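You operate a simulated robot arm through the tools that you are given. There is no shell and no other tool. Be economical: measure what you need, move in short steps, check, and stop when the job is done.

You are at the controls of a simulated robot arm. One attempt, no reset.

TASK
Take the blue stamp from the top of the fitting bench and put it on the top of the batch bench. Put the 6mm brass shim from the top of the fitting bench on the striped tile and the 3mm brass shim on the top of the batch bench. Put the tied sack marked "Binwick" from the top of the fitting bench on the top of the sample bench and the tied sack labelled "Brambloft" on the top of the batch bench. Put the purple hexagon dosing pot on the top of the fitting bench away on the top of the batch bench. Pull the sieve drawer open. The order is free. Set down upright: tied sack, purple hexagon dosing pot.
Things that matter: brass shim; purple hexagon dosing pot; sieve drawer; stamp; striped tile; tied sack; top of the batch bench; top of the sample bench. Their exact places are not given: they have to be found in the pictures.

Only the result counts: the job must be done as asked and must still hold three seconds after the hand-in. Knocking over, shifting, dropping, spilling or breaking anything else fails it.

THE ROBOT
A 6-joint arm with a fingered hand on a trunk, on a base that drives. Base frame: it is fixed to the floor where the robot stands at the start and does not move with it; the origin is under the middle of the robot, x ahead of it, y to its left, z up. Lengths are in mm, angles in degrees, forces in N, time in s.
With the tool pointing down near the work surface it reaches from about 240 to 560 mm from the robot's upright axis, wherever it stands. Its first joint turns from -166.0 to 166.0 degrees. Places, roughly: brass shim [500, 750, 750]; purple hexagon dosing pot (6x6x15 cm) [400, 1200, 900]; sieve drawer [-5700, 5800, 900]; stamp [500, 250, 1000]; striped tile (9x7x2 cm) [400, 300, 900]; tied sack [500, 750, 1000]; top of the batch bench [600, -1200, 800]; top of the sample bench [600, 5600, 800]. Payload 3.1 kg.
Tool frame: the origin (TCP) lies between the finger pads and is the grasp point; the fingertips stand 22 mm ahead of it; z points along the fingers, y is the line along which they close. Largest opening 132 mm; the body of the gripper starts 60 mm behind the TCP. The gripper is a hand of 4 fingers: y runs from the thumb to the fingers, the wrist lies at [0, 0, -218] in the tool frame, and closing takes about 1.5 s.
Orientation is that of the tool frame in the base frame, as [roll, pitch, yaw] about the fixed x, y, z axes, in that order (R = Rz(yaw) Ry(pitch) Rx(roll)). With the fingers straight down and closing along the base's y, the tool's x points along the base's -x, its y along +y and its z along -z.

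THE INTERFACE
- The arm moves only by the tool arm_command. Its argument "motion" is one flat list of numbers, 7 for each row, row after row: the opening, from 0 (shut) to 1 (fully open), then the shift along the base's x, y, z in mm, then the turn, a rotation vector about the base's x, y, z in degrees. In form: [grip, dx, dy, dz, ax, ay, az, grip, dx, dy, dz, ax, ay, az, ...]. A call has 1 to 12 rows; each row shifts and turns the commanded pose from where the row before left it. Each row takes 0.2 s and may step no farther than 50 mm and 8.6 degrees from the row before; otherwise, or with a gripper value out of range, the whole call is refused. A pose out of reach is approached as far as the arm can. The call stops where the force on the tool passes 40 N (or 10 N more than at its start, if that is more) or the arm is blocked; 0.2 s more then pass. Each finger travels about 153 mm/s and halts on what it meets, pressing with about 22 N; the grip force reading is that of the motor and also rises with nothing between the fingers. The clock runs only during rows and for 0.2 s after the last one: add rows that do not move to give the fingers time. The reply holds the time, the measured pose of the TCP, the force on the tool along the base axes, the opening and the grip force, in the units named above and with some noise, with the torque about the TCP (base axes, N m) and any sound that the robot's microphone picked up.
- Cameras (640 x 400 px; columns grow to the right, rows downward): "scene" is now at [7.6, 156.3, 1604.7]; the picture's right is [0.12, -0.99, 0.00], its down [-0.86, -0.11, -0.50] and it looks along [0.49, 0.06, -0.87] (base axes); focal length 274 px, centre (320, 200). "wrist" rides on the gripper at [53, -53, -84] in the tool frame; the picture's right is [0.71, 0.71, 0.00], its down [-0.53, 0.53, -0.67] and it looks along [-0.47, 0.47, 0.74] (tool axes); focal length 247 px, centre (320, 200).
- capture(camera): a new picture of that camera. It takes no simulated time.
- raise_lower(by): slides the trunk up (or, below 0, down) by that many mm; the arm and the scene camera ride with it, the base frame stays. It gives what a move gives, with no picture.
- base_move(legs): drives the robot by 1 to 6 legs, each [ahead, left, turn to the left] in mm, mm and degrees, along the robot's own axes; the way and the turn of a leg run together, so that a leg with both is an arc; at most 1500 mm and 180 degrees a leg. The arm and the cameras ride along, it lands a little off, and it stops where it bumps. It gives what a move gives.
- set_grasp(shape): the hand has 4 fingers and takes this shape, open, in about a second: jaw (thumb against the fingers, like two jaws); tri (thumb and two fingers); tip (a fingertip pinch); poke (one finger out to press); point (the index stretched); flat (the hand flat); cup (the hand cupped); fist (a fist). The gripper value then closes the fingers along that shape, each until it touches; the sizes above hold for jaw. It gives what a move gives, with no picture.
- aim_head(pan, tilt): turns the head with the scene camera to pan (to the left, within 155 degrees either way) and tilt (down, from -29 to 69), counted from straight ahead of the robot. It gives what a move gives.
- probe_pixels(camera, pixels): for up to 12 pixels [column, row] of the newest picture of that camera ("zoom" is the newest enlarged one), the place [x, y, z] in the base frame of the surface seen there, good to about 2 mm. It takes no simulated time.
- close_up(camera, box): a new picture of the part [left, top, right, bottom] of that camera's present view, enlarged. It takes no simulated time.
- hand_in(): hands the job in; it is judged then, once.

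Work in short steps. Measure before you move; look again where a grasp or a placing could have gone wrong, and mend it. You have 131 turns and 144 pictures in all, those below and enlarged ones among them. Open the gripper and draw the arm clear of the work before you hand the job in, unless the task says otherwise.

The tools are called as a command line: name --argument value ..., lists and objects as JSON in quotes. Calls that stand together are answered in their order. arm_command: Moves the arm, as the interface text tells. Its arguments: {"type":"object","properties":{"motion":{"type":"array"}},"required":["motion"]} The other tools are called the same way: raise_lower (by) slides the trunk up or down; set_grasp (shape) gives the hand a shape; base_move (legs) drives the base; aim_head (pan, tilt) turns the head that bears the scene camera; capture (camera) takes a picture; probe_pixels (camera, pixels) gives the place of the surface under pixels of a picture; close_up (camera, box) takes an enlarged picture of a part of a camera's view; hand_in () hands the job in.

At the start:

```text
time: 0.0
tool_pos: [125.6, 244.5, 1144.0]
ee_rot: [-180.0, 0.0, -180.0]
ft_force: [-0.3, 0.1, 0.1]
wrist_torque: [0.02, -0.01, -0.03]
finger_gap: 132.0
grip_force: 0.0
shape: jaw
trunk travel left (down, up): [-300.0, 86.0]
robot x, y, heading: [-4.1, -0.2, -0.1]
head pan, tilt: [7.0, 60.2]
```

scene: 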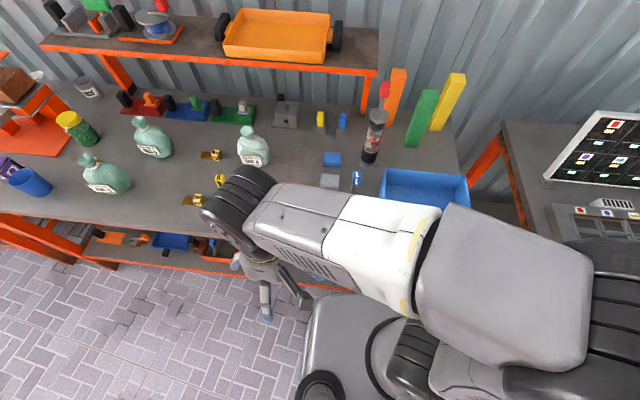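
wrist: 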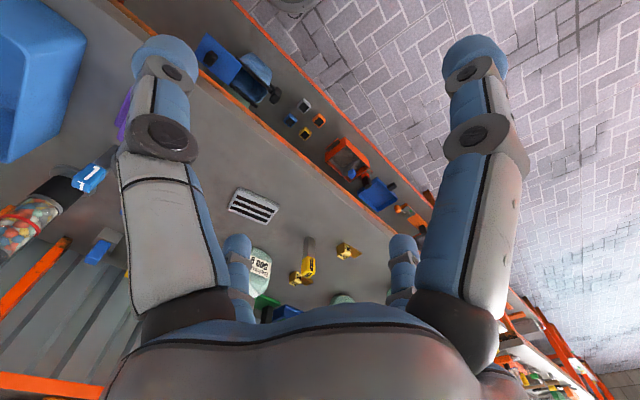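

The scene shows the fitting bench with sacks, shims and stamps. I enlarge the bench's left and middle parts to read labels.

close_up --camera "scene" --box '[60, 80, 280, 220]'

close_up --camera "scene" --box '[260, 60, 480, 200]'

close_up --camera "wrist" --box '[200, 150, 400, 320]'

```text
2.86 times, centred on (170, 150) of scene
```

zoom: 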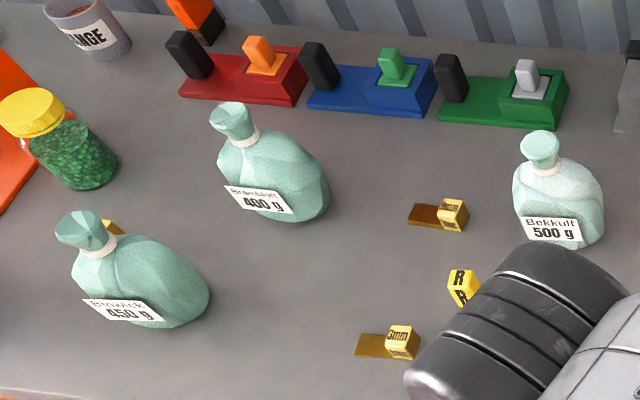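

```text
2.86 times, centred on (370, 130) of scene
```

zoom: 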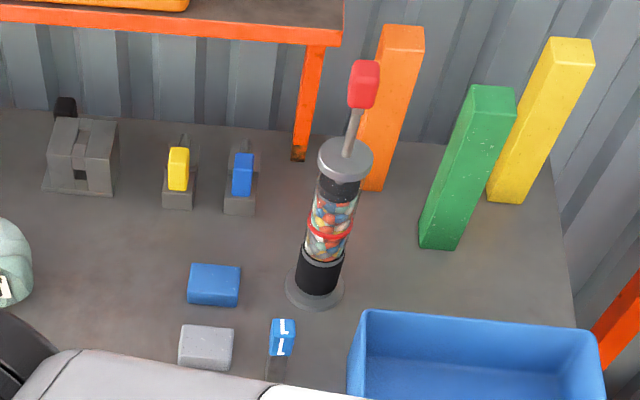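

```text
2.35 times, centred on (300, 235) of wrist
```

zoom: 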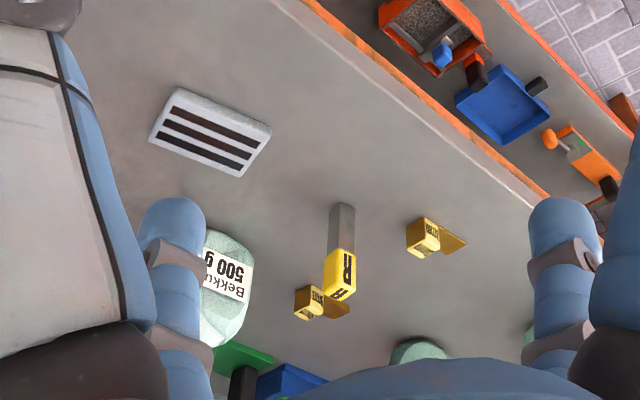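

I'll probe the tile, shims, and stamp in the wrist zoom and the sacks in the scene picture.

probe_pixels --camera "zoom" --pixels '[[210, 132], [175, 95], [268, 130], [340, 225], [340, 270], [424, 232], [453, 242], [310, 298], [338, 308], [225, 275]]'

probe_pixels --camera "scene" --pixels '[[88, 158], [104, 187], [138, 122], [152, 150], [250, 135], [216, 155], [200, 201], [356, 176], [332, 158], [330, 181], [320, 120], [343, 120]]'

close_up --camera "scene" --box '[0, 60, 120, 220]'

```text
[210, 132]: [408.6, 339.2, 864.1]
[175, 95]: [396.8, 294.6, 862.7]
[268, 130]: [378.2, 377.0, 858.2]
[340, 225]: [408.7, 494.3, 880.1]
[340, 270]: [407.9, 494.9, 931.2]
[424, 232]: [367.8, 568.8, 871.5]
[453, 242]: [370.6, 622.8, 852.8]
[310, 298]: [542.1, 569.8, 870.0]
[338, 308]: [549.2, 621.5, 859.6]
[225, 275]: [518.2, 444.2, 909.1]
```

```text
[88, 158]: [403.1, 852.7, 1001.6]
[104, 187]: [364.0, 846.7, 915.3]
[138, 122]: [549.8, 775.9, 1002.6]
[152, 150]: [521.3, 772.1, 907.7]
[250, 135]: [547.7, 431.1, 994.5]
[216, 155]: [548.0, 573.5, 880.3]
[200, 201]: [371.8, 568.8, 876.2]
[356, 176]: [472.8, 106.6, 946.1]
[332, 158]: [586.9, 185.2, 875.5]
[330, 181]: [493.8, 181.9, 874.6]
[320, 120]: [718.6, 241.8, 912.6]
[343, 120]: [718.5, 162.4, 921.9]
```

```text
2.50 times, centred on (60, 140) of scene
```

zoom: 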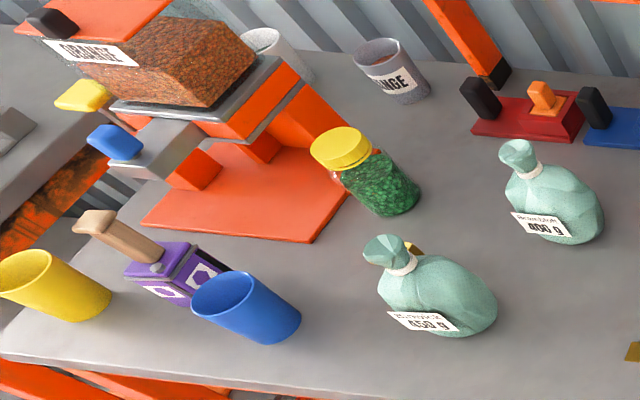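

I read the shim tags and look at the purple pot and the blue "1" piece enlarged.

close_up --camera "scene" --box '[180, 140, 240, 215]'

close_up --camera "scene" --box '[0, 140, 60, 200]'

close_up --camera "scene" --box '[80, 140, 125, 175]'

close_up --camera "wrist" --box '[40, 140, 130, 220]'

```text
5.33 times, centred on (210, 178) of scene
```

zoom: 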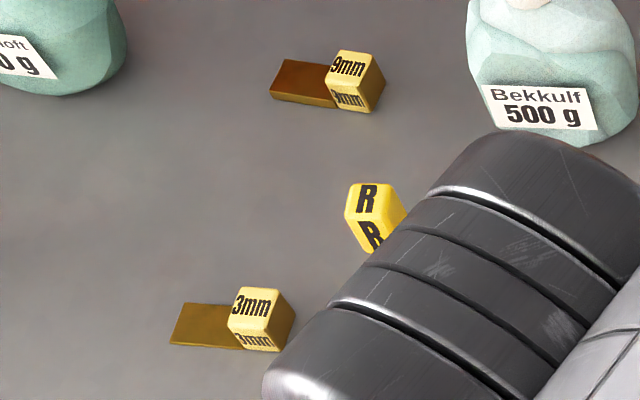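

```text
6.67 times, centred on (30, 170) of scene
```

zoom: 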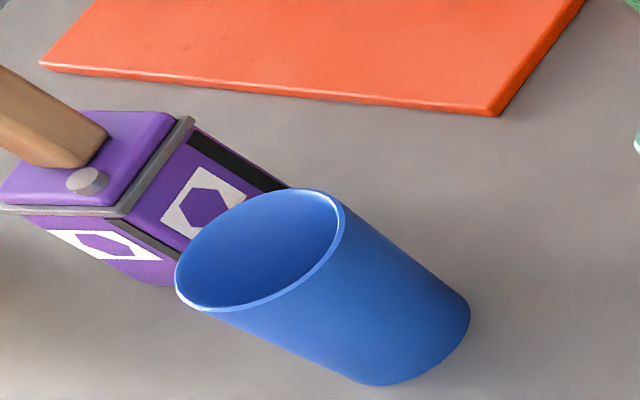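

```text
11.43 times, centred on (102, 158) of scene
```

zoom: 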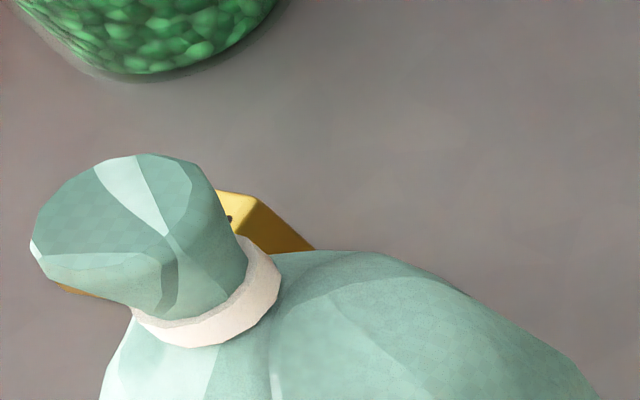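

```text
5.00 times, centred on (85, 180) of wrist
```

zoom: 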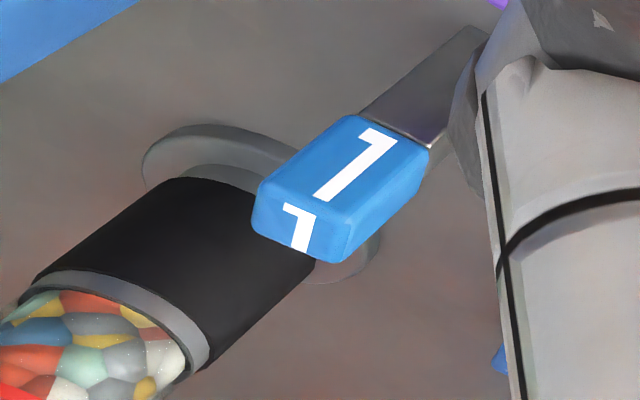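

The visible shims read 9mm and 3mm; a third hides behind the Binwick sack. Now I look toward the batch bench on the right and to the far left.

aim_head --pan -60 --tilt 40

capture --camera "scene"

aim_head --pan 80 --tilt 25

capture --camera "scene"

```text
time: 1.4
tool_pos: [124.4, 244.4, 1144.3]
ee_rot: [-179.9, 0.0, -179.9]
ft_force: [0.5, -0.6, 0.5]
wrist_torque: [0.01, -0.02, 0.02]
finger_gap: 131.9
grip_force: 0.1
shape: jaw
trunk travel left (down, up): [-300.0, 86.0]
robot x, y, heading: [-0.0, 1.7, -0.0]
head pan, tilt: [-60.0, 40.0]
```

```text
133 pictures are left
```

scene: 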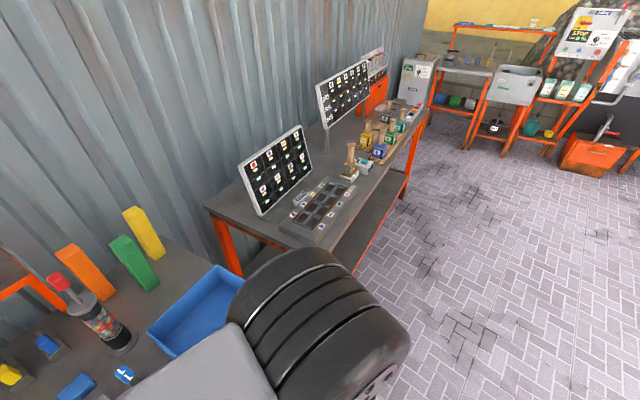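

```text
time: 3.6
tool_pos: [125.4, 245.5, 1144.4]
ee_rot: [-180.0, 0.0, 179.9]
ft_force: [-0.1, -1.2, 0.0]
wrist_torque: [0.01, -0.02, 0.04]
finger_gap: 132.2
grip_force: 0.0
shape: jaw
trunk travel left (down, up): [-300.0, 86.0]
robot x, y, heading: [-0.0, 0.7, 0.1]
head pan, tilt: [80.0, 25.0]
```

```text
132 pictures are left
```

scene: 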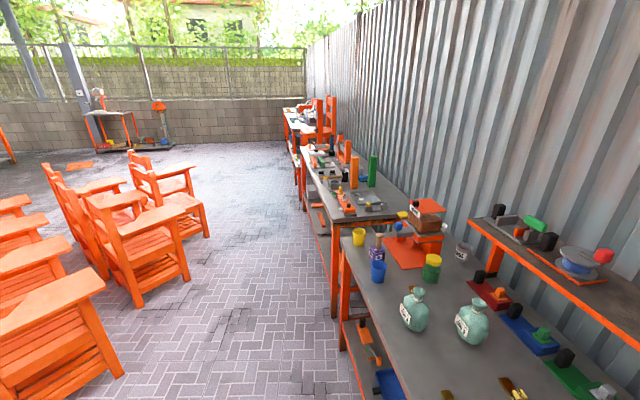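

I turn the head to the near bench and bring the hand in front of the blue "1" stamp (about [473,107,946]) at a safe height.

arm_command --motion '[1, 40, -23, 0, 0, 0, 0, 1, 40, -23, 0, 0, 0, 0, 1, 40, -23, 0, 0, 0, 0, 1, 40, -23, 0, 0, 0, 0, 1, 40, -23, 0, 0, 0, 0, 1, 20, -23, 0, 0, 0, 0]'

aim_head --pan 0 --tilt 55

capture --camera "scene"

capture --camera "wrist"

```text
time: 5.0
tool_pos: [345.6, 104.7, 1143.7]
ee_rot: [180.0, 0.1, 180.0]
ft_force: [0.0, -0.5, -0.6]
wrist_torque: [0.0, 0.0, -0.02]
finger_gap: 131.9
grip_force: 0.0
shape: jaw
trunk travel left (down, up): [-300.0, 86.0]
robot x, y, heading: [-1.3, -1.6, 0.0]
head pan, tilt: [80.0, 25.0]
```

```text
time: 6.5
tool_pos: [346.1, 105.7, 1143.9]
ee_rot: [180.0, 0.0, -180.0]
ft_force: [-0.1, -0.1, 0.1]
wrist_torque: [0.01, 0.01, -0.02]
finger_gap: 132.0
grip_force: 0.1
shape: jaw
trunk travel left (down, up): [-300.0, 86.0]
robot x, y, heading: [3.2, 2.9, 0.0]
head pan, tilt: [0.0, 55.0]
```

```text
131 pictures are left
```

scene: 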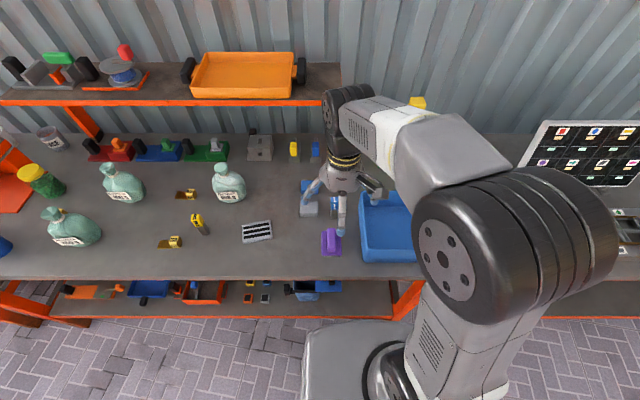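

```text
130 pictures are left
```

wrist: 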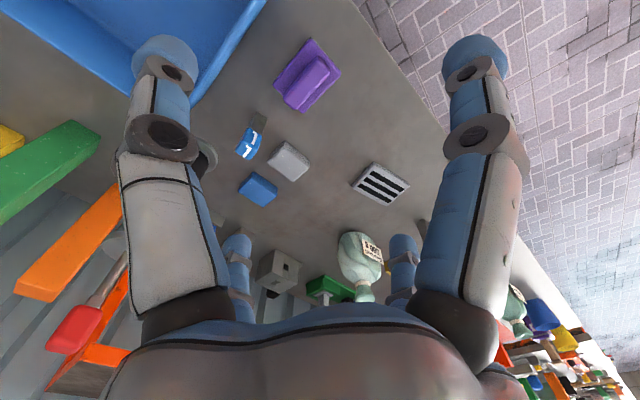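

The stamp now shows at wrist (250,140). I enlarge it and probe edges.

close_up --camera "wrist" --box '[210, 90, 320, 220]'

```text
3.08 times, centred on (265, 155) of wrist
```

zoom: 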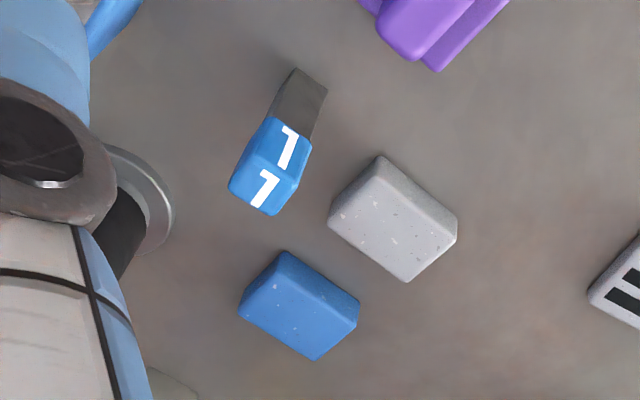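

probe_pixels --camera "zoom" --pixels '[[245, 165], [270, 135], [300, 150], [290, 175], [240, 190], [275, 195], [300, 90], [315, 100], [395, 215], [295, 300], [150, 200], [220, 60]]'

probe_pixels --camera "scene" --pixels '[[250, 276], [300, 90], [320, 100], [420, 103], [385, 215], [405, 200], [330, 240], [257, 230], [60, 310], [250, 300]]'

```text
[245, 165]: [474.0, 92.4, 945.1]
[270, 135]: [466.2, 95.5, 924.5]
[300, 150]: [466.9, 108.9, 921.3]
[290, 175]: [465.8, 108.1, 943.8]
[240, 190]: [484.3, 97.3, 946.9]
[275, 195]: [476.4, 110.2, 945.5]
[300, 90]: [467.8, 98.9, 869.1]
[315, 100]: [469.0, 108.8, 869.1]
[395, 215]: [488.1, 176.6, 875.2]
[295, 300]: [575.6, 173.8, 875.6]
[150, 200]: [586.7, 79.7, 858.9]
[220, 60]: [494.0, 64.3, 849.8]
```

```text
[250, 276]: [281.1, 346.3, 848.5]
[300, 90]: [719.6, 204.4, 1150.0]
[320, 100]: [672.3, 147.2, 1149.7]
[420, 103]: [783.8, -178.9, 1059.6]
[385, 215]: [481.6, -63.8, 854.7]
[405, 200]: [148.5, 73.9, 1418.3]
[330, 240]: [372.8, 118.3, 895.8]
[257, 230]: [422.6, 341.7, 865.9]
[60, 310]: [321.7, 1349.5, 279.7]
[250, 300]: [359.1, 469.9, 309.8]
```

The stamp's head spans x 466–490, y 91–111, z 920–947, so its centre is about (478,101). I close to half opening and go above it, then check.

arm_command --motion '[0.6, 33, -1, 0, 0, 0, 0, 0.5, 33, -1, -20, 0, 0, 0, 0.5, 33, -1, -40, 0, 0, 0, 0.5, 33, -1, -40, 0, 0, 0, 0.5, 0, 0, -40, 0, 0, 0, 0.5, 0, 0, -30, 0, 0, 0]'

capture --camera "wrist"

capture --camera "scene"

```text
refused: row 3 steps farther than a row can; nothing moved
```

```text
128 pictures are left
```

wrist: 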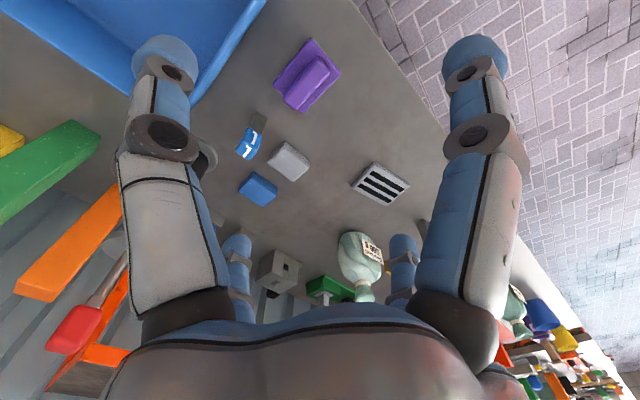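

```text
127 pictures are left
```

scene: 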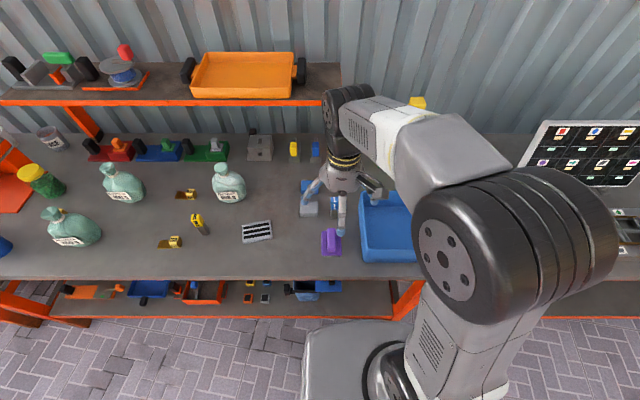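

One row was over 50 mm; I repeat with smaller steps.

arm_command --motion '[0.6, 33, -1, 0, 0, 0, 0, 0.5, 33, -1, -20, 0, 0, 0, 0.5, 33, -1, -30, 0, 0, 0, 0.5, 33, -1, -30, 0, 0, 0, 0.5, 0, 0, -40, 0, 0, 0, 0.5, 0, 0, -30, 0, 0, 0]'

capture --camera "wrist"

```text
time: 7.9
tool_pos: [478.2, 103.1, 991.6]
ee_rot: [-180.0, 0.0, 180.0]
ft_force: [-0.9, -0.5, 0.7]
wrist_torque: [-0.03, 0.01, -0.01]
finger_gap: 66.2
grip_force: 0.0
shape: jaw
trunk travel left (down, up): [-300.0, 86.0]
robot x, y, heading: [1.1, -0.4, -0.1]
head pan, tilt: [0.0, 55.0]
```

```text
126 pictures are left
```

wrist: 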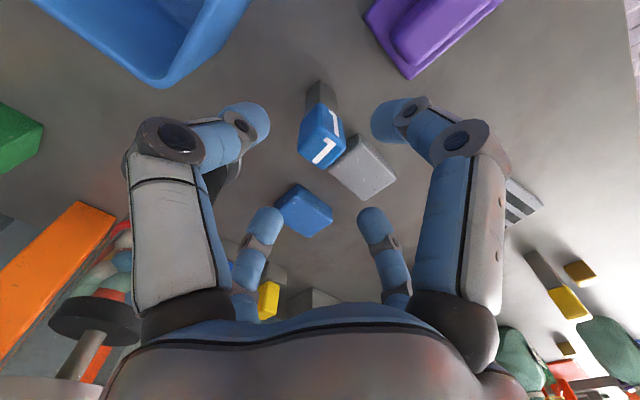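

The stamp sits between the fingers at (322,135). I probe the fingertips to see whether they straddle a small object.

probe_pixels --camera "wrist" --pixels '[[255, 125], [265, 215], [385, 120], [375, 220], [322, 150], [310, 120], [210, 130], [345, 145]]'

```text
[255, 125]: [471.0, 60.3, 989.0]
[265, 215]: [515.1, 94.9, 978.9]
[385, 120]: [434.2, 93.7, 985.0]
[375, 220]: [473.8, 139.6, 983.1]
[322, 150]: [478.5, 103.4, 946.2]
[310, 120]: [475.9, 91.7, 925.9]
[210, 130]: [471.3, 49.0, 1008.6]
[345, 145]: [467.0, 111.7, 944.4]
```

The four fingers form a cross around the stamp, centred on it. I descend 66 mm and close.

arm_command --motion '[0.5, 0, -2, -35, 0, 0, 0, 0.5, 0, 0, -31, 0, 0, 0, 0.2, 0, 0, 0, 0, 0, 0, 0, 0, 0, 0, 0, 0, 0, 0, 0, 0, 0, 0, 0, 0, 0, 0, 0, 0, 0, 0, 0, 0, 0, 0, 0, 0, 0, 0]'

capture --camera "wrist"

```text
time: 9.5
tool_pos: [478.5, 100.6, 930.0]
ee_rot: [-180.0, 0.0, 180.0]
ft_force: [-0.2, -0.4, 0.3]
wrist_torque: [-0.03, 0.0, 0.0]
finger_gap: 18.0
grip_force: 22.7
shape: jaw
trunk travel left (down, up): [-300.0, 86.0]
robot x, y, heading: [-2.6, 1.4, 0.1]
head pan, tilt: [0.0, 55.0]
```

```text
125 pictures are left
```

wrist: 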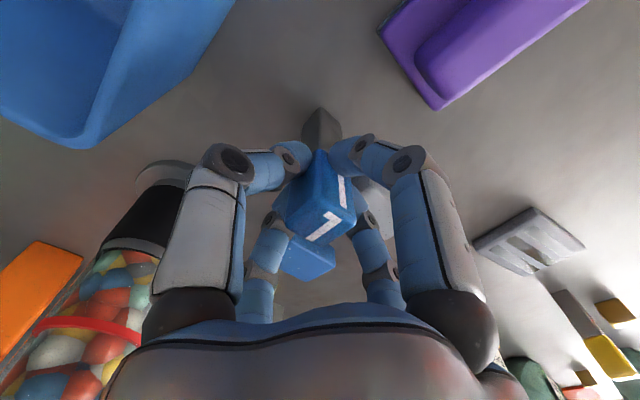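

The stamp is held (gap 18). I lift it straight up and draw back toward the robot.

arm_command --motion '[0, 0, 0, 30, 0, 0, 0, 0, 0, 0, 40, 0, 0, 0, 0, 0, 0, 45, 0, 0, 0, 0, 0, 0, 45, 0, 0, 0, 0, -20, 0, 40, 0, 0, 0, 0, -45, 0, 0, 0, 0, 0, 0, -45, 0, 0, 0, 0, 0, 0, -45, 0, 0, 0, 0, 0, 0, -45, 0, 0, 0, 0, 0, 0, -40, 0, 0, 0, 0, 0]'

aim_head --pan -65 --tilt 35

capture --camera "wrist"

capture --camera "scene"

```text
time: 11.7
tool_pos: [233.9, 102.5, 1129.2]
ee_rot: [180.0, 0.1, 180.0]
ft_force: [0.4, 0.6, -1.5]
wrist_torque: [0.0, -0.01, 0.01]
finger_gap: 18.0
grip_force: 22.2
shape: jaw
trunk travel left (down, up): [-300.0, 86.0]
robot x, y, heading: [-2.7, 1.4, 0.0]
head pan, tilt: [0.0, 55.0]
```

```text
time: 13.1
tool_pos: [237.0, 102.9, 1128.9]
ee_rot: [-180.0, 0.1, -180.0]
ft_force: [0.1, -0.2, -0.7]
wrist_torque: [0.01, 0.01, -0.02]
finger_gap: 17.7
grip_force: 22.5
shape: jaw
trunk travel left (down, up): [-300.0, 86.0]
robot x, y, heading: [-0.6, 4.0, 0.1]
head pan, tilt: [-65.0, 35.0]
```

```text
124 pictures are left
```

wrist: 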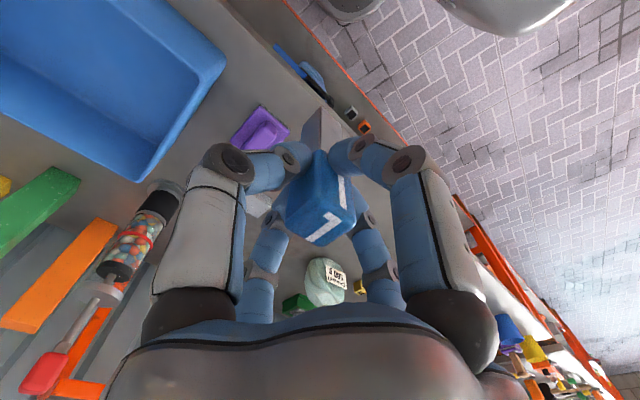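

```text
123 pictures are left
```

scene: 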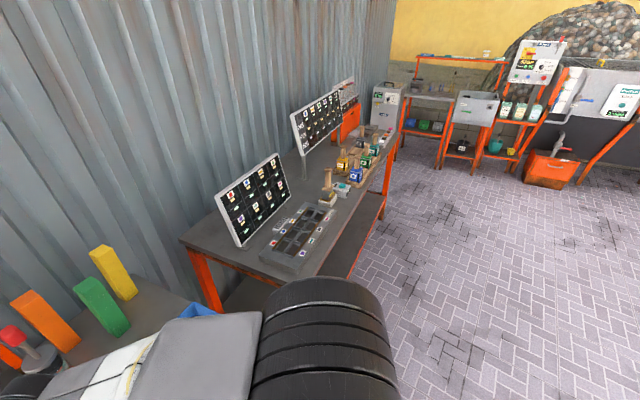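

I enlarge the batch bench to find free spots.

close_up --camera "scene" --box '[170, 90, 420, 300]'

probe_pixels --camera "scene" --pixels '[[200, 240], [252, 268], [300, 283], [245, 245], [330, 225], [326, 200], [350, 205], [304, 160], [365, 185], [392, 135], [230, 190], [350, 160]]'

```text
1.90 times, centred on (295, 195) of scene
```

zoom: 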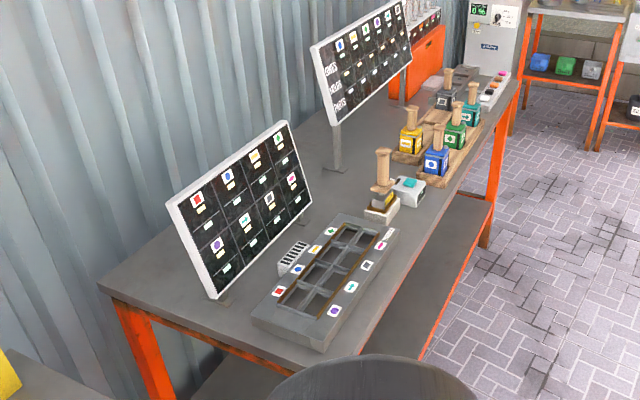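

```text
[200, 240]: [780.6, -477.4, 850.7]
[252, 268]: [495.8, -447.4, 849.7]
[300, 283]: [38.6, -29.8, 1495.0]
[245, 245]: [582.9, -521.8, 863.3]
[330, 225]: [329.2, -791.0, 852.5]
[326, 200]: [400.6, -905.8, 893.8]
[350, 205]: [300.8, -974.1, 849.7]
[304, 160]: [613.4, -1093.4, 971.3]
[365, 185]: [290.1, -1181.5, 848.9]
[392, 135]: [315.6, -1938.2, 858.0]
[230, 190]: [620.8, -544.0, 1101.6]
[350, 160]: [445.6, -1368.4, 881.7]
```

The batch bench top is z=850 with front edge near x=270; the area around x 500, y −950…−1100 looks free. I drive right 1000 mm.

base_move --legs '[[0, -1000, 0]]'

aim_head --pan 0 --tilt 50

capture --camera "scene"

capture --camera "wrist"

```text
time: 18.2
tool_pos: [233.7, -890.4, 1128.2]
ee_rot: [179.9, 0.0, 179.5]
ft_force: [-0.3, 0.6, -0.3]
wrist_torque: [0.0, -0.02, 0.0]
finger_gap: 17.9
grip_force: 22.1
shape: jaw
trunk travel left (down, up): [-300.0, 86.0]
robot x, y, heading: [-0.6, -994.4, -0.5]
head pan, tilt: [-65.0, 35.0]
```

```text
time: 19.6
tool_pos: [232.7, -890.1, 1128.5]
ee_rot: [-180.0, 0.1, 179.5]
ft_force: [-0.3, 0.2, -2.1]
wrist_torque: [-0.02, 0.01, -0.01]
finger_gap: 18.1
grip_force: 22.3
shape: jaw
trunk travel left (down, up): [-300.0, 86.0]
robot x, y, heading: [-8.3, -990.1, -0.5]
head pan, tilt: [0.0, 50.0]
```

```text
121 pictures are left
```

scene: 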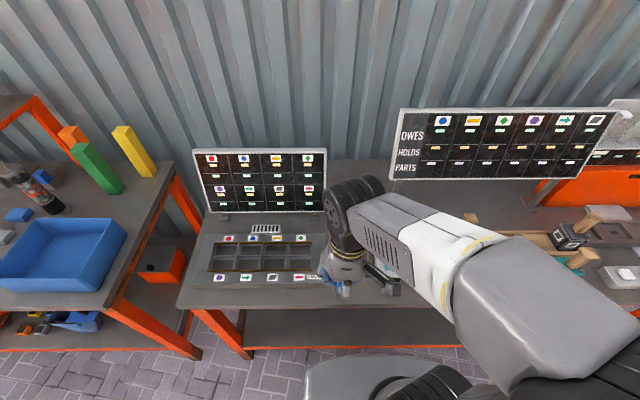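

```text
120 pictures are left
```

wrist: 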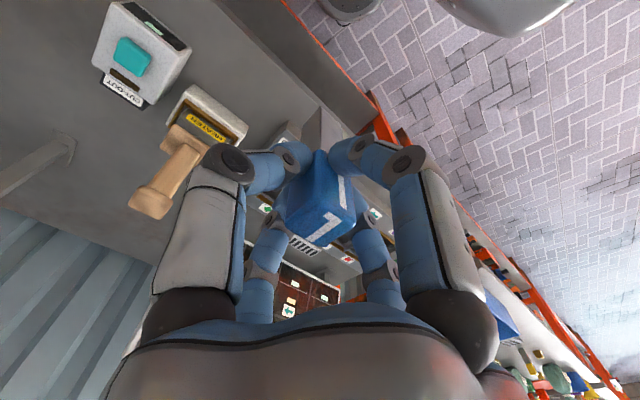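

I probe the bench around the arm to find free areas.

probe_pixels --camera "wrist" --pixels '[[215, 110], [245, 130], [175, 125], [62, 150], [100, 110], [120, 170], [60, 60], [150, 80], [30, 20], [165, 210], [190, 70], [130, 140]]'

probe_pixels --camera "scene" --pixels '[[360, 175], [325, 225], [318, 280], [270, 228], [400, 195], [430, 195], [350, 165]]'

```text
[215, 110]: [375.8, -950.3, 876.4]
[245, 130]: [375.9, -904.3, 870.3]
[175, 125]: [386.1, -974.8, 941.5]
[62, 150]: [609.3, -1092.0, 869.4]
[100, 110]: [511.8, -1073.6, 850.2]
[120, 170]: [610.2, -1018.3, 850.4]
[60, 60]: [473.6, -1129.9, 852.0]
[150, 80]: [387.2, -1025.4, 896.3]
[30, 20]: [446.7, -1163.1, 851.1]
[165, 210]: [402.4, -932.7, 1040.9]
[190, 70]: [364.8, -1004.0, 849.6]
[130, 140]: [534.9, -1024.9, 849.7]
```

```text
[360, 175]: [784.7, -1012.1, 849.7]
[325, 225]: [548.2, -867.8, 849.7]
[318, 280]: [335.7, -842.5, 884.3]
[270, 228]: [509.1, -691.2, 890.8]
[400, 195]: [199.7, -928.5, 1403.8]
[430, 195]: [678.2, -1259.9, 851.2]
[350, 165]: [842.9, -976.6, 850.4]
```

Free bench is around x 450–600, y −870…−1150. I raise the stamp over the tester and put it at (520,−885).

arm_command --motion '[0, 0, 0, 40, 0, 0, 0, 0, 48, 1, 0, 0, 0, 0, 0, 48, 1, 0, 0, 0, 0, 0, 48, 1, 0, 0, 0, 0, 0, 48, 1, 0, 0, 0, 0, 0, 48, 1, 0, 0, 0, 0, 0, 47, 0, 0, 0, 0, 0, 0, 0, 0, -48, 0, 0, 0, 0, 0, 0, -48, 0, 0, 0, 0, 0, 0, -48, 0, 0, 0]'

capture --camera "scene"

capture --camera "wrist"

```text
time: 21.8
tool_pos: [512.5, -886.1, 1019.9]
ee_rot: [-179.9, 0.1, 179.5]
ft_force: [0.4, 0.0, -0.9]
wrist_torque: [-0.03, -0.03, -0.02]
finger_gap: 17.4
grip_force: 22.0
shape: jaw
out of reach, approached as far as the arm can: row 7
trunk travel left (down, up): [-300.0, 86.0]
robot x, y, heading: [-1.6, -990.5, -0.5]
head pan, tilt: [0.0, 50.0]
```

```text
119 pictures are left
```

scene: 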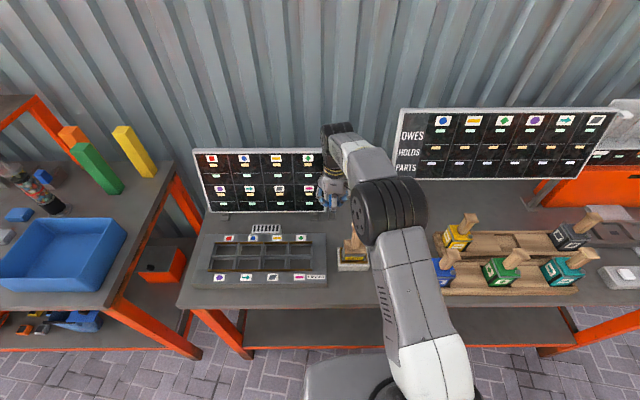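

```text
118 pictures are left
```

wrist: 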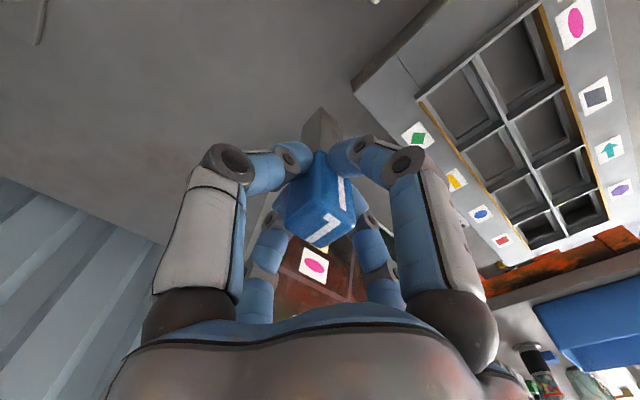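

Board stands just behind; I shift 15 mm away and lower to the release height 931.

arm_command --motion '[0, 0, -15, -30, 0, 0, 0, 0, 0, 0, -30, 0, 0, 0, 0, 0, 0, -22, 0, 0, 0, 0, 0, 0, -5, 0, 0, 0]'

probe_pixels --camera "scene" --pixels '[[324, 160], [320, 208], [352, 240], [352, 265], [460, 225], [440, 262], [530, 240], [445, 290], [390, 190]]'

capture --camera "wrist"

```text
time: 22.8
tool_pos: [511.5, -901.9, 934.6]
ee_rot: [180.0, 0.0, 179.6]
ft_force: [0.3, 1.3, 0.1]
wrist_torque: [0.03, -0.01, -0.02]
finger_gap: 17.6
grip_force: 22.3
shape: jaw
trunk travel left (down, up): [-300.0, 86.0]
robot x, y, heading: [-2.6, -993.5, -0.5]
head pan, tilt: [0.0, 50.0]
```

```text
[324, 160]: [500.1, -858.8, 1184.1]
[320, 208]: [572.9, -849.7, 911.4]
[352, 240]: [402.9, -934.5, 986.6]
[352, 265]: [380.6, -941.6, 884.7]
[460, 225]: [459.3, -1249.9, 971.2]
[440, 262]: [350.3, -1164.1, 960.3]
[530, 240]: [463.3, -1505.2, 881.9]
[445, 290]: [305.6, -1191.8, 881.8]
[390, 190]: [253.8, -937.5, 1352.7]
```

```text
117 pictures are left
```

wrist: 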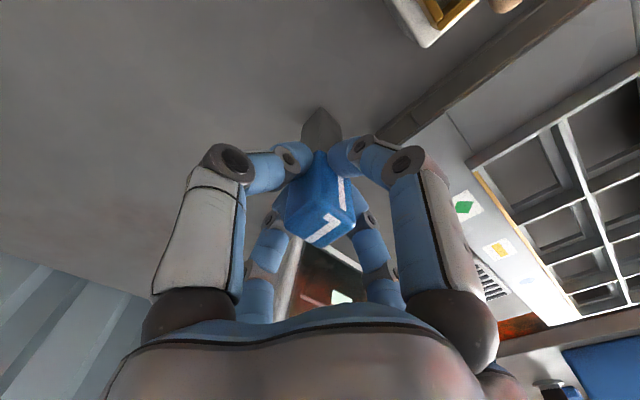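

I lower the last 4 mm, open moderately and rise.

arm_command --motion '[0, 0, 0, -4, 0, 0, 0, 0, 0, 0, 0, 0, 0, 0, 0.25, 0, 0, 0, 0, 0, 0, 0.4, 0, 0, 0, 0, 0, 0, 0.4, 0, 0, 0, 0, 0, 0, 0.4, 0, 0, 40, 0, 0, 0, 0.4, 0, 0, 45, 0, 0, 0, 0.4, 0, 0, 45, 0, 0, 0]'

capture --camera "wrist"

```text
time: 24.6
tool_pos: [510.1, -902.2, 1063.0]
ee_rot: [-180.0, -0.1, 179.5]
ft_force: [-0.8, -0.7, -0.2]
wrist_torque: [0.03, -0.01, -0.02]
finger_gap: 52.4
grip_force: 0.1
shape: jaw
trunk travel left (down, up): [-300.0, 86.0]
robot x, y, heading: [-5.6, -992.2, -0.5]
head pan, tilt: [0.0, 50.0]
```

```text
116 pictures are left
```

wrist: 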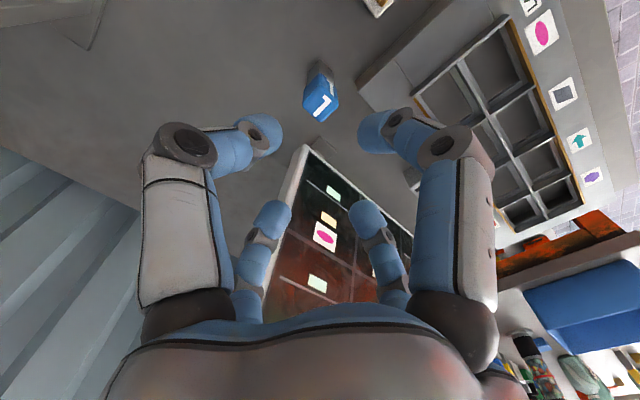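

The stamp stands on the batch bench. I rise and draw back, set a fingertip pinch, and drive to the shims.

arm_command --motion '[0.4, 0, 0, 45, 0, 0, 0, 0.4, 0, 0, 40, 0, 0, 0, 0.4, -45, 0, 0, 0, 0, 0, 0.4, -45, 0, 0, 0, 0, 0, 0.4, -45, 0, 0, 0, 0, 0, 0.4, -45, 0, 0, 0, 0, 0, 0.4, -45, 0, 0, 0, 0, 0, 0.4, -45, 0, 0, 0, 0, 0]'

base_move --legs '[[0, 770, 0.5], [0, 770, 0]]'

set_grasp --shape "tip"

capture --camera "scene"

capture --camera "wrist"

```text
time: 26.4
tool_pos: [239.3, -901.0, 1145.3]
ee_rot: [180.0, 0.0, 179.5]
ft_force: [-0.1, -0.4, -0.5]
wrist_torque: [0.0, -0.01, -0.06]
finger_gap: 52.5
grip_force: 0.1
shape: jaw
trunk travel left (down, up): [-300.0, 86.0]
robot x, y, heading: [-2.0, -993.7, -0.6]
head pan, tilt: [0.0, 50.0]
```

```text
time: 34.3
tool_pos: [223.1, 649.5, 1144.7]
ee_rot: [180.0, -0.1, -179.1]
ft_force: [0.6, -0.1, -0.3]
wrist_torque: [-0.03, -0.01, 0.0]
finger_gap: 52.6
grip_force: 0.1
shape: jaw
trunk travel left (down, up): [-300.0, 86.0]
robot x, y, heading: [-15.9, 550.8, 1.0]
head pan, tilt: [0.0, 50.0]
```

```text
time: 35.2
tool_pos: [224.0, 649.0, 1145.7]
ee_rot: [-180.0, -0.1, -179.2]
ft_force: [0.3, 0.1, -0.2]
wrist_torque: [-0.01, 0.02, -0.03]
finger_gap: 132.0
grip_force: 0.1
shape: tip
trunk travel left (down, up): [-300.0, 86.0]
robot x, y, heading: [-18.6, 552.2, 0.9]
head pan, tilt: [0.0, 50.0]
```

```text
115 pictures are left
```

scene: 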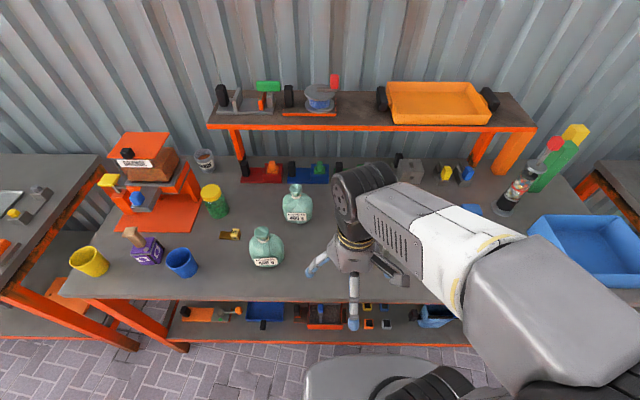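

```text
114 pictures are left
```

wrist: 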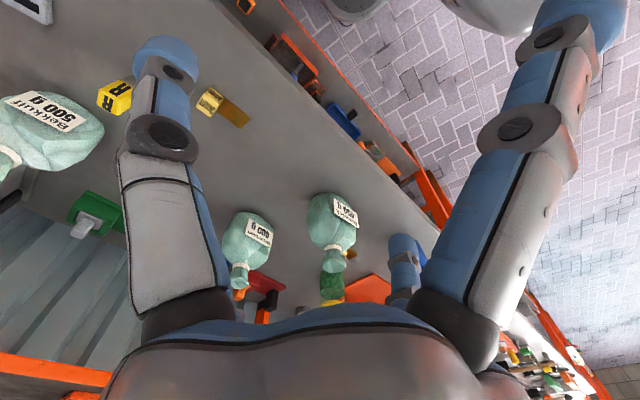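

The tip shape pinches along tool y with the other pair splayed. I turn the tool −90° so it pinches along base x across the shim's cube, moving over (370,569).

arm_command --motion '[1, 13.3, -7.2, -4, 0, 0, -8.1, 1, 13.3, -7.2, -4, 0, 0, -8.1, 1, 13.3, -7.2, -4, 0, 0, -8.1, 1, 13.3, -7.2, -4, 0, 0, -8.1, 0.8, 13.3, -7.2, -4, 0, 0, -8.1, 0.6, 13.3, -7.2, -4, 0, 0, -8.1, 0.5, 13.3, -7.2, -4, 0, 0, -8.1, 0.5, 13.3, -7.2, -4, 0, 0, -8.1, 0.5, 13.3, -7.2, -4, 0, 0, -8.1, 0.5, 13.3, -7.2, -4, 0, 0, -8.1, 0.5, 13.3, -7.2, -4, 0, 0, -8.1]'

capture --camera "wrist"

capture --camera "scene"

```text
time: 37.6
tool_pos: [371.5, 570.2, 1101.1]
ee_rot: [180.0, -0.1, 91.7]
ft_force: [0.0, 0.4, 0.1]
wrist_torque: [0.0, 0.02, -0.01]
finger_gap: 66.7
grip_force: 0.1
shape: tip
trunk travel left (down, up): [-300.0, 86.0]
robot x, y, heading: [-19.0, 552.8, 1.0]
head pan, tilt: [0.0, 50.0]
```

```text
113 pictures are left
```

wrist: 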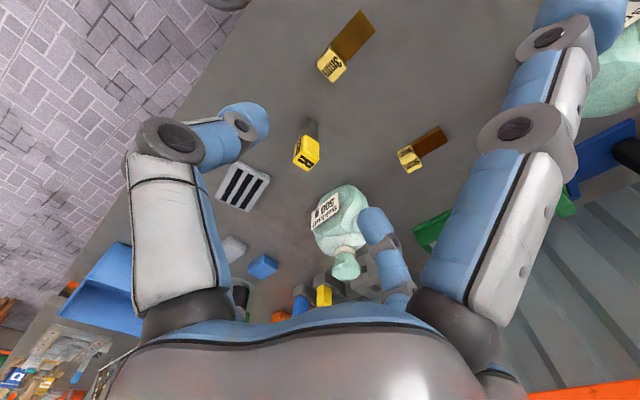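

```text
112 pictures are left
```

scene: 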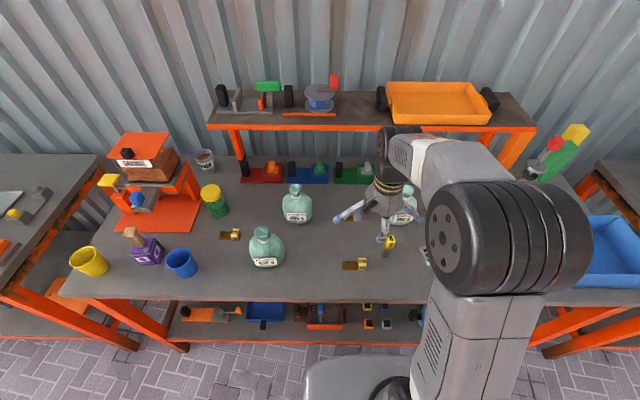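

I enlarge the shim in the wrist view and probe cube and splayed finger height.

close_up --camera "wrist" --box '[290, 0, 390, 90]'

probe_pixels --camera "zoom" --pixels '[[265, 310], [200, 400], [230, 270], [320, 340], [210, 330], [290, 380], [330, 250], [250, 190], [400, 100], [450, 120]]'

probe_pixels --camera "scene" --pixels '[[340, 217], [350, 211], [383, 238], [405, 212]]'

probe_pixels --camera "wrist" --pixels '[[250, 120], [375, 220], [610, 30], [230, 115]]'

```text
4.44 times, centred on (340, 45) of wrist
```

zoom: 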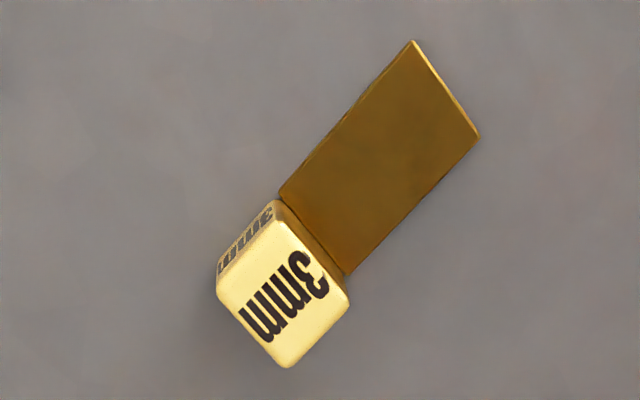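

```text
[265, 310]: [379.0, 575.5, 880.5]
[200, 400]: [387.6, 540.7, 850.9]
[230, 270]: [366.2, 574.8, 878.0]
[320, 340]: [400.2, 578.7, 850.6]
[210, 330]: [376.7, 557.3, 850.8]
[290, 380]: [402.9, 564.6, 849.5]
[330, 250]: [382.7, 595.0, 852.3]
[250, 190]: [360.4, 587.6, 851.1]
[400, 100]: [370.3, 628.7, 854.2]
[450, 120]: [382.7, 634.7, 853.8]
```

```text
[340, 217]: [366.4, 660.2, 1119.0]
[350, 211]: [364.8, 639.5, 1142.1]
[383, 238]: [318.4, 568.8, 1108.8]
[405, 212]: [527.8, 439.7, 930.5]
```

```text
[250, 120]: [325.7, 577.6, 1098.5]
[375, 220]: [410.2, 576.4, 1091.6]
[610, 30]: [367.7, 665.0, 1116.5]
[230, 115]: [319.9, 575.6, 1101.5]
```

The cube centre is about (376,577), top 880. One splayed finger will come near the yellow "R" stamp, so I probe its extents.

close_up --camera "wrist" --box '[280, 110, 340, 180]'

probe_pixels --camera "zoom" --pixels '[[220, 240], [300, 190], [380, 230], [340, 330], [230, 300], [290, 260], [280, 80], [360, 110], [400, 300]]'

```text
5.71 times, centred on (310, 145) of wrist
```

zoom: 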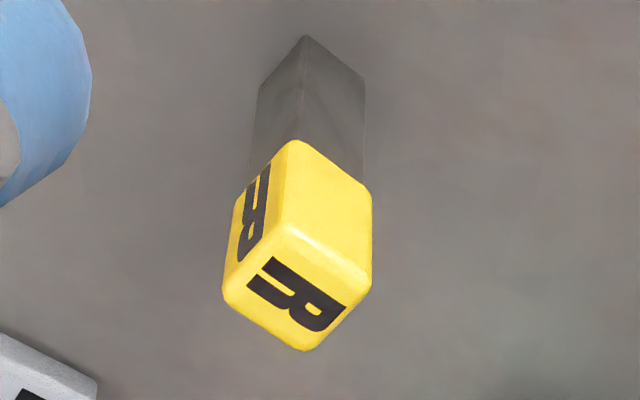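

```text
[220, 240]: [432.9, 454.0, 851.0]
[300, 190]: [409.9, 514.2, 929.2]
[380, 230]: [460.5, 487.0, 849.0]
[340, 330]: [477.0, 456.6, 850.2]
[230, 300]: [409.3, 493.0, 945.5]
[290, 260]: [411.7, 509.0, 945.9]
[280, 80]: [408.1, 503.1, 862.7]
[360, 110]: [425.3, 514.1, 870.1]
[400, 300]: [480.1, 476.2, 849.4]
```

The R stamp starts at x≈407, leaving about 20 mm. I descend to just above the shim first.

arm_command --motion '[0.5, 3, 7, -45, 0, 0, -1.5, 0.5, 1, 0, -45, 0, 0, 0, 0.5, 0, 0, -45, 0, 0, 0, 0.5, 0, 0, -40, 0, 0, 0]'

capture --camera "wrist"

close_up --camera "scene" --box '[300, 160, 460, 300]'

```text
time: 38.6
tool_pos: [376.1, 575.9, 923.7]
ee_rot: [-179.9, -0.1, 90.2]
ft_force: [-0.5, 0.2, 0.2]
wrist_torque: [0.02, 0.01, -0.01]
finger_gap: 66.3
grip_force: 0.1
shape: tip
trunk travel left (down, up): [-300.0, 86.0]
robot x, y, heading: [-20.0, 552.6, 1.0]
head pan, tilt: [0.0, 50.0]
```

```text
109 pictures are left
```

wrist: 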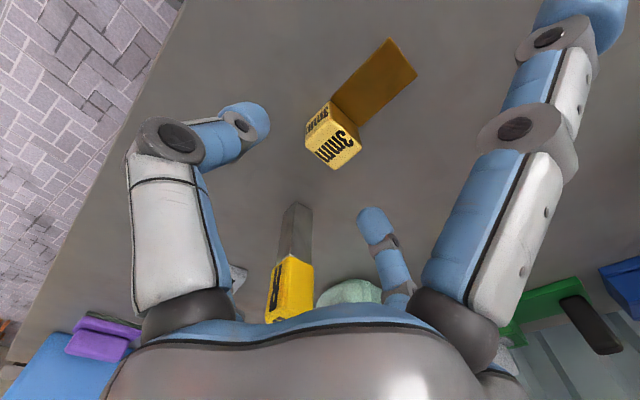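

```text
2.86 times, centred on (380, 230) of scene
```

zoom: 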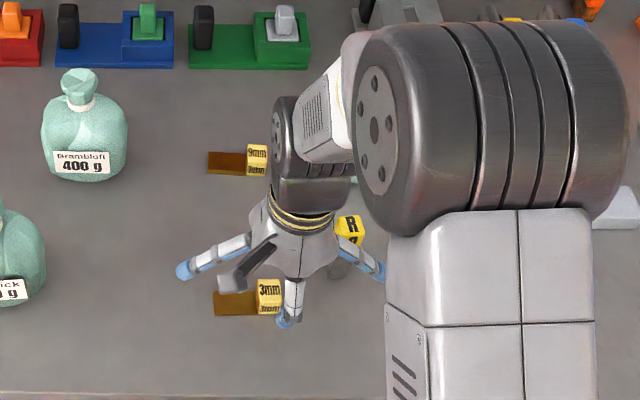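

Alignment is good. I descend to 876 and pinch.

arm_command --motion '[0.5, 0, 1, -25, 0, 0, 0, 0.5, 0, 0, -20, 0, 0, 0, 0.5, 0, 0, -3, 0, 0, 0, 0.2, 0, 0, 0, 0, 0, 0, 0, 0, 0, 0, 0, 0, 0, 0, 0, 0, 0, 0, 0, 0, 0, 0, 0, 0, 0, 0, 0, 0, 0, 0, 0, 0, 0, 0]'

capture --camera "wrist"

```text
time: 40.4
tool_pos: [374.2, 577.9, 879.6]
ee_rot: [-179.9, 0.0, 90.3]
ft_force: [1.0, -0.7, 0.5]
wrist_torque: [-0.03, 0.0, 0.0]
finger_gap: 22.5
grip_force: 21.8
shape: tip
trunk travel left (down, up): [-300.0, 86.0]
robot x, y, heading: [-17.9, 551.7, 1.1]
head pan, tilt: [0.0, 50.0]
```

```text
107 pictures are left
```

wrist: 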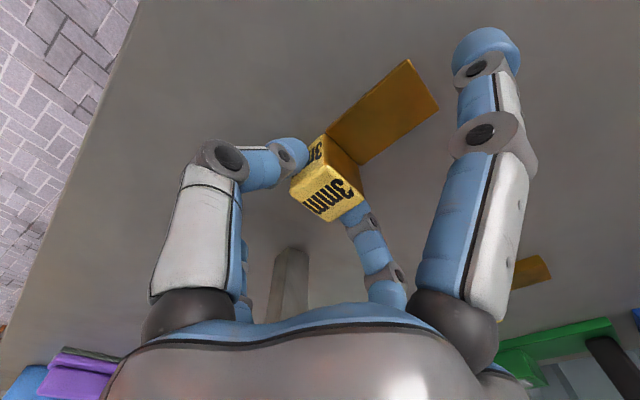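

The shim is pinched (gap 22.5). I lift it and draw back.

arm_command --motion '[0, 0, 0, 15, 0, 0, 0, 0, 0, 0, 40, 0, 0, 0, 0, 0, 0, 45, 0, 0, 0, 0, 0, 0, 48, 0, 0, 0, 0, 0, 0, 48, 0, 0, 0, 0, -20, 0, 45, 0, 0, 0, 0, -45, 0, 20, 0, 0, 0, 0, -45, 0, 0, 0, 0, 0, 0, -25, 0, 0, 0, 0, 0]'

capture --camera "wrist"

capture --camera "scene"

```text
time: 42.4
tool_pos: [238.1, 577.1, 1139.4]
ee_rot: [-179.9, 0.0, 90.4]
ft_force: [0.5, 0.0, -0.8]
wrist_torque: [0.0, 0.01, -0.02]
finger_gap: 22.8
grip_force: 22.3
shape: tip
trunk travel left (down, up): [-300.0, 86.0]
robot x, y, heading: [-16.2, 554.9, 0.7]
head pan, tilt: [0.0, 50.0]
```

```text
106 pictures are left
```

wrist: 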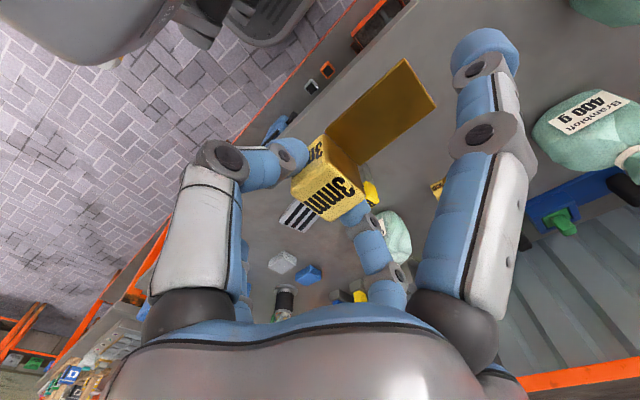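

```text
105 pictures are left
```

scene: 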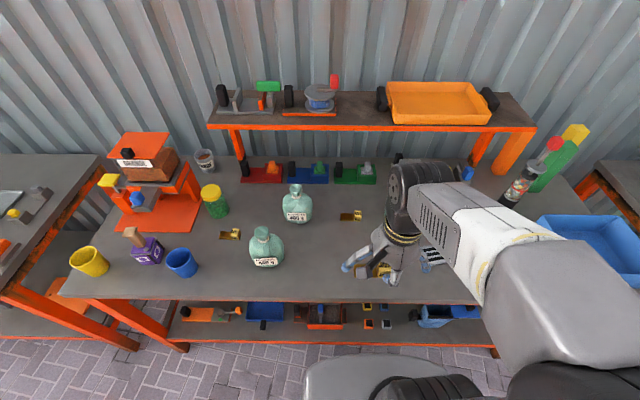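

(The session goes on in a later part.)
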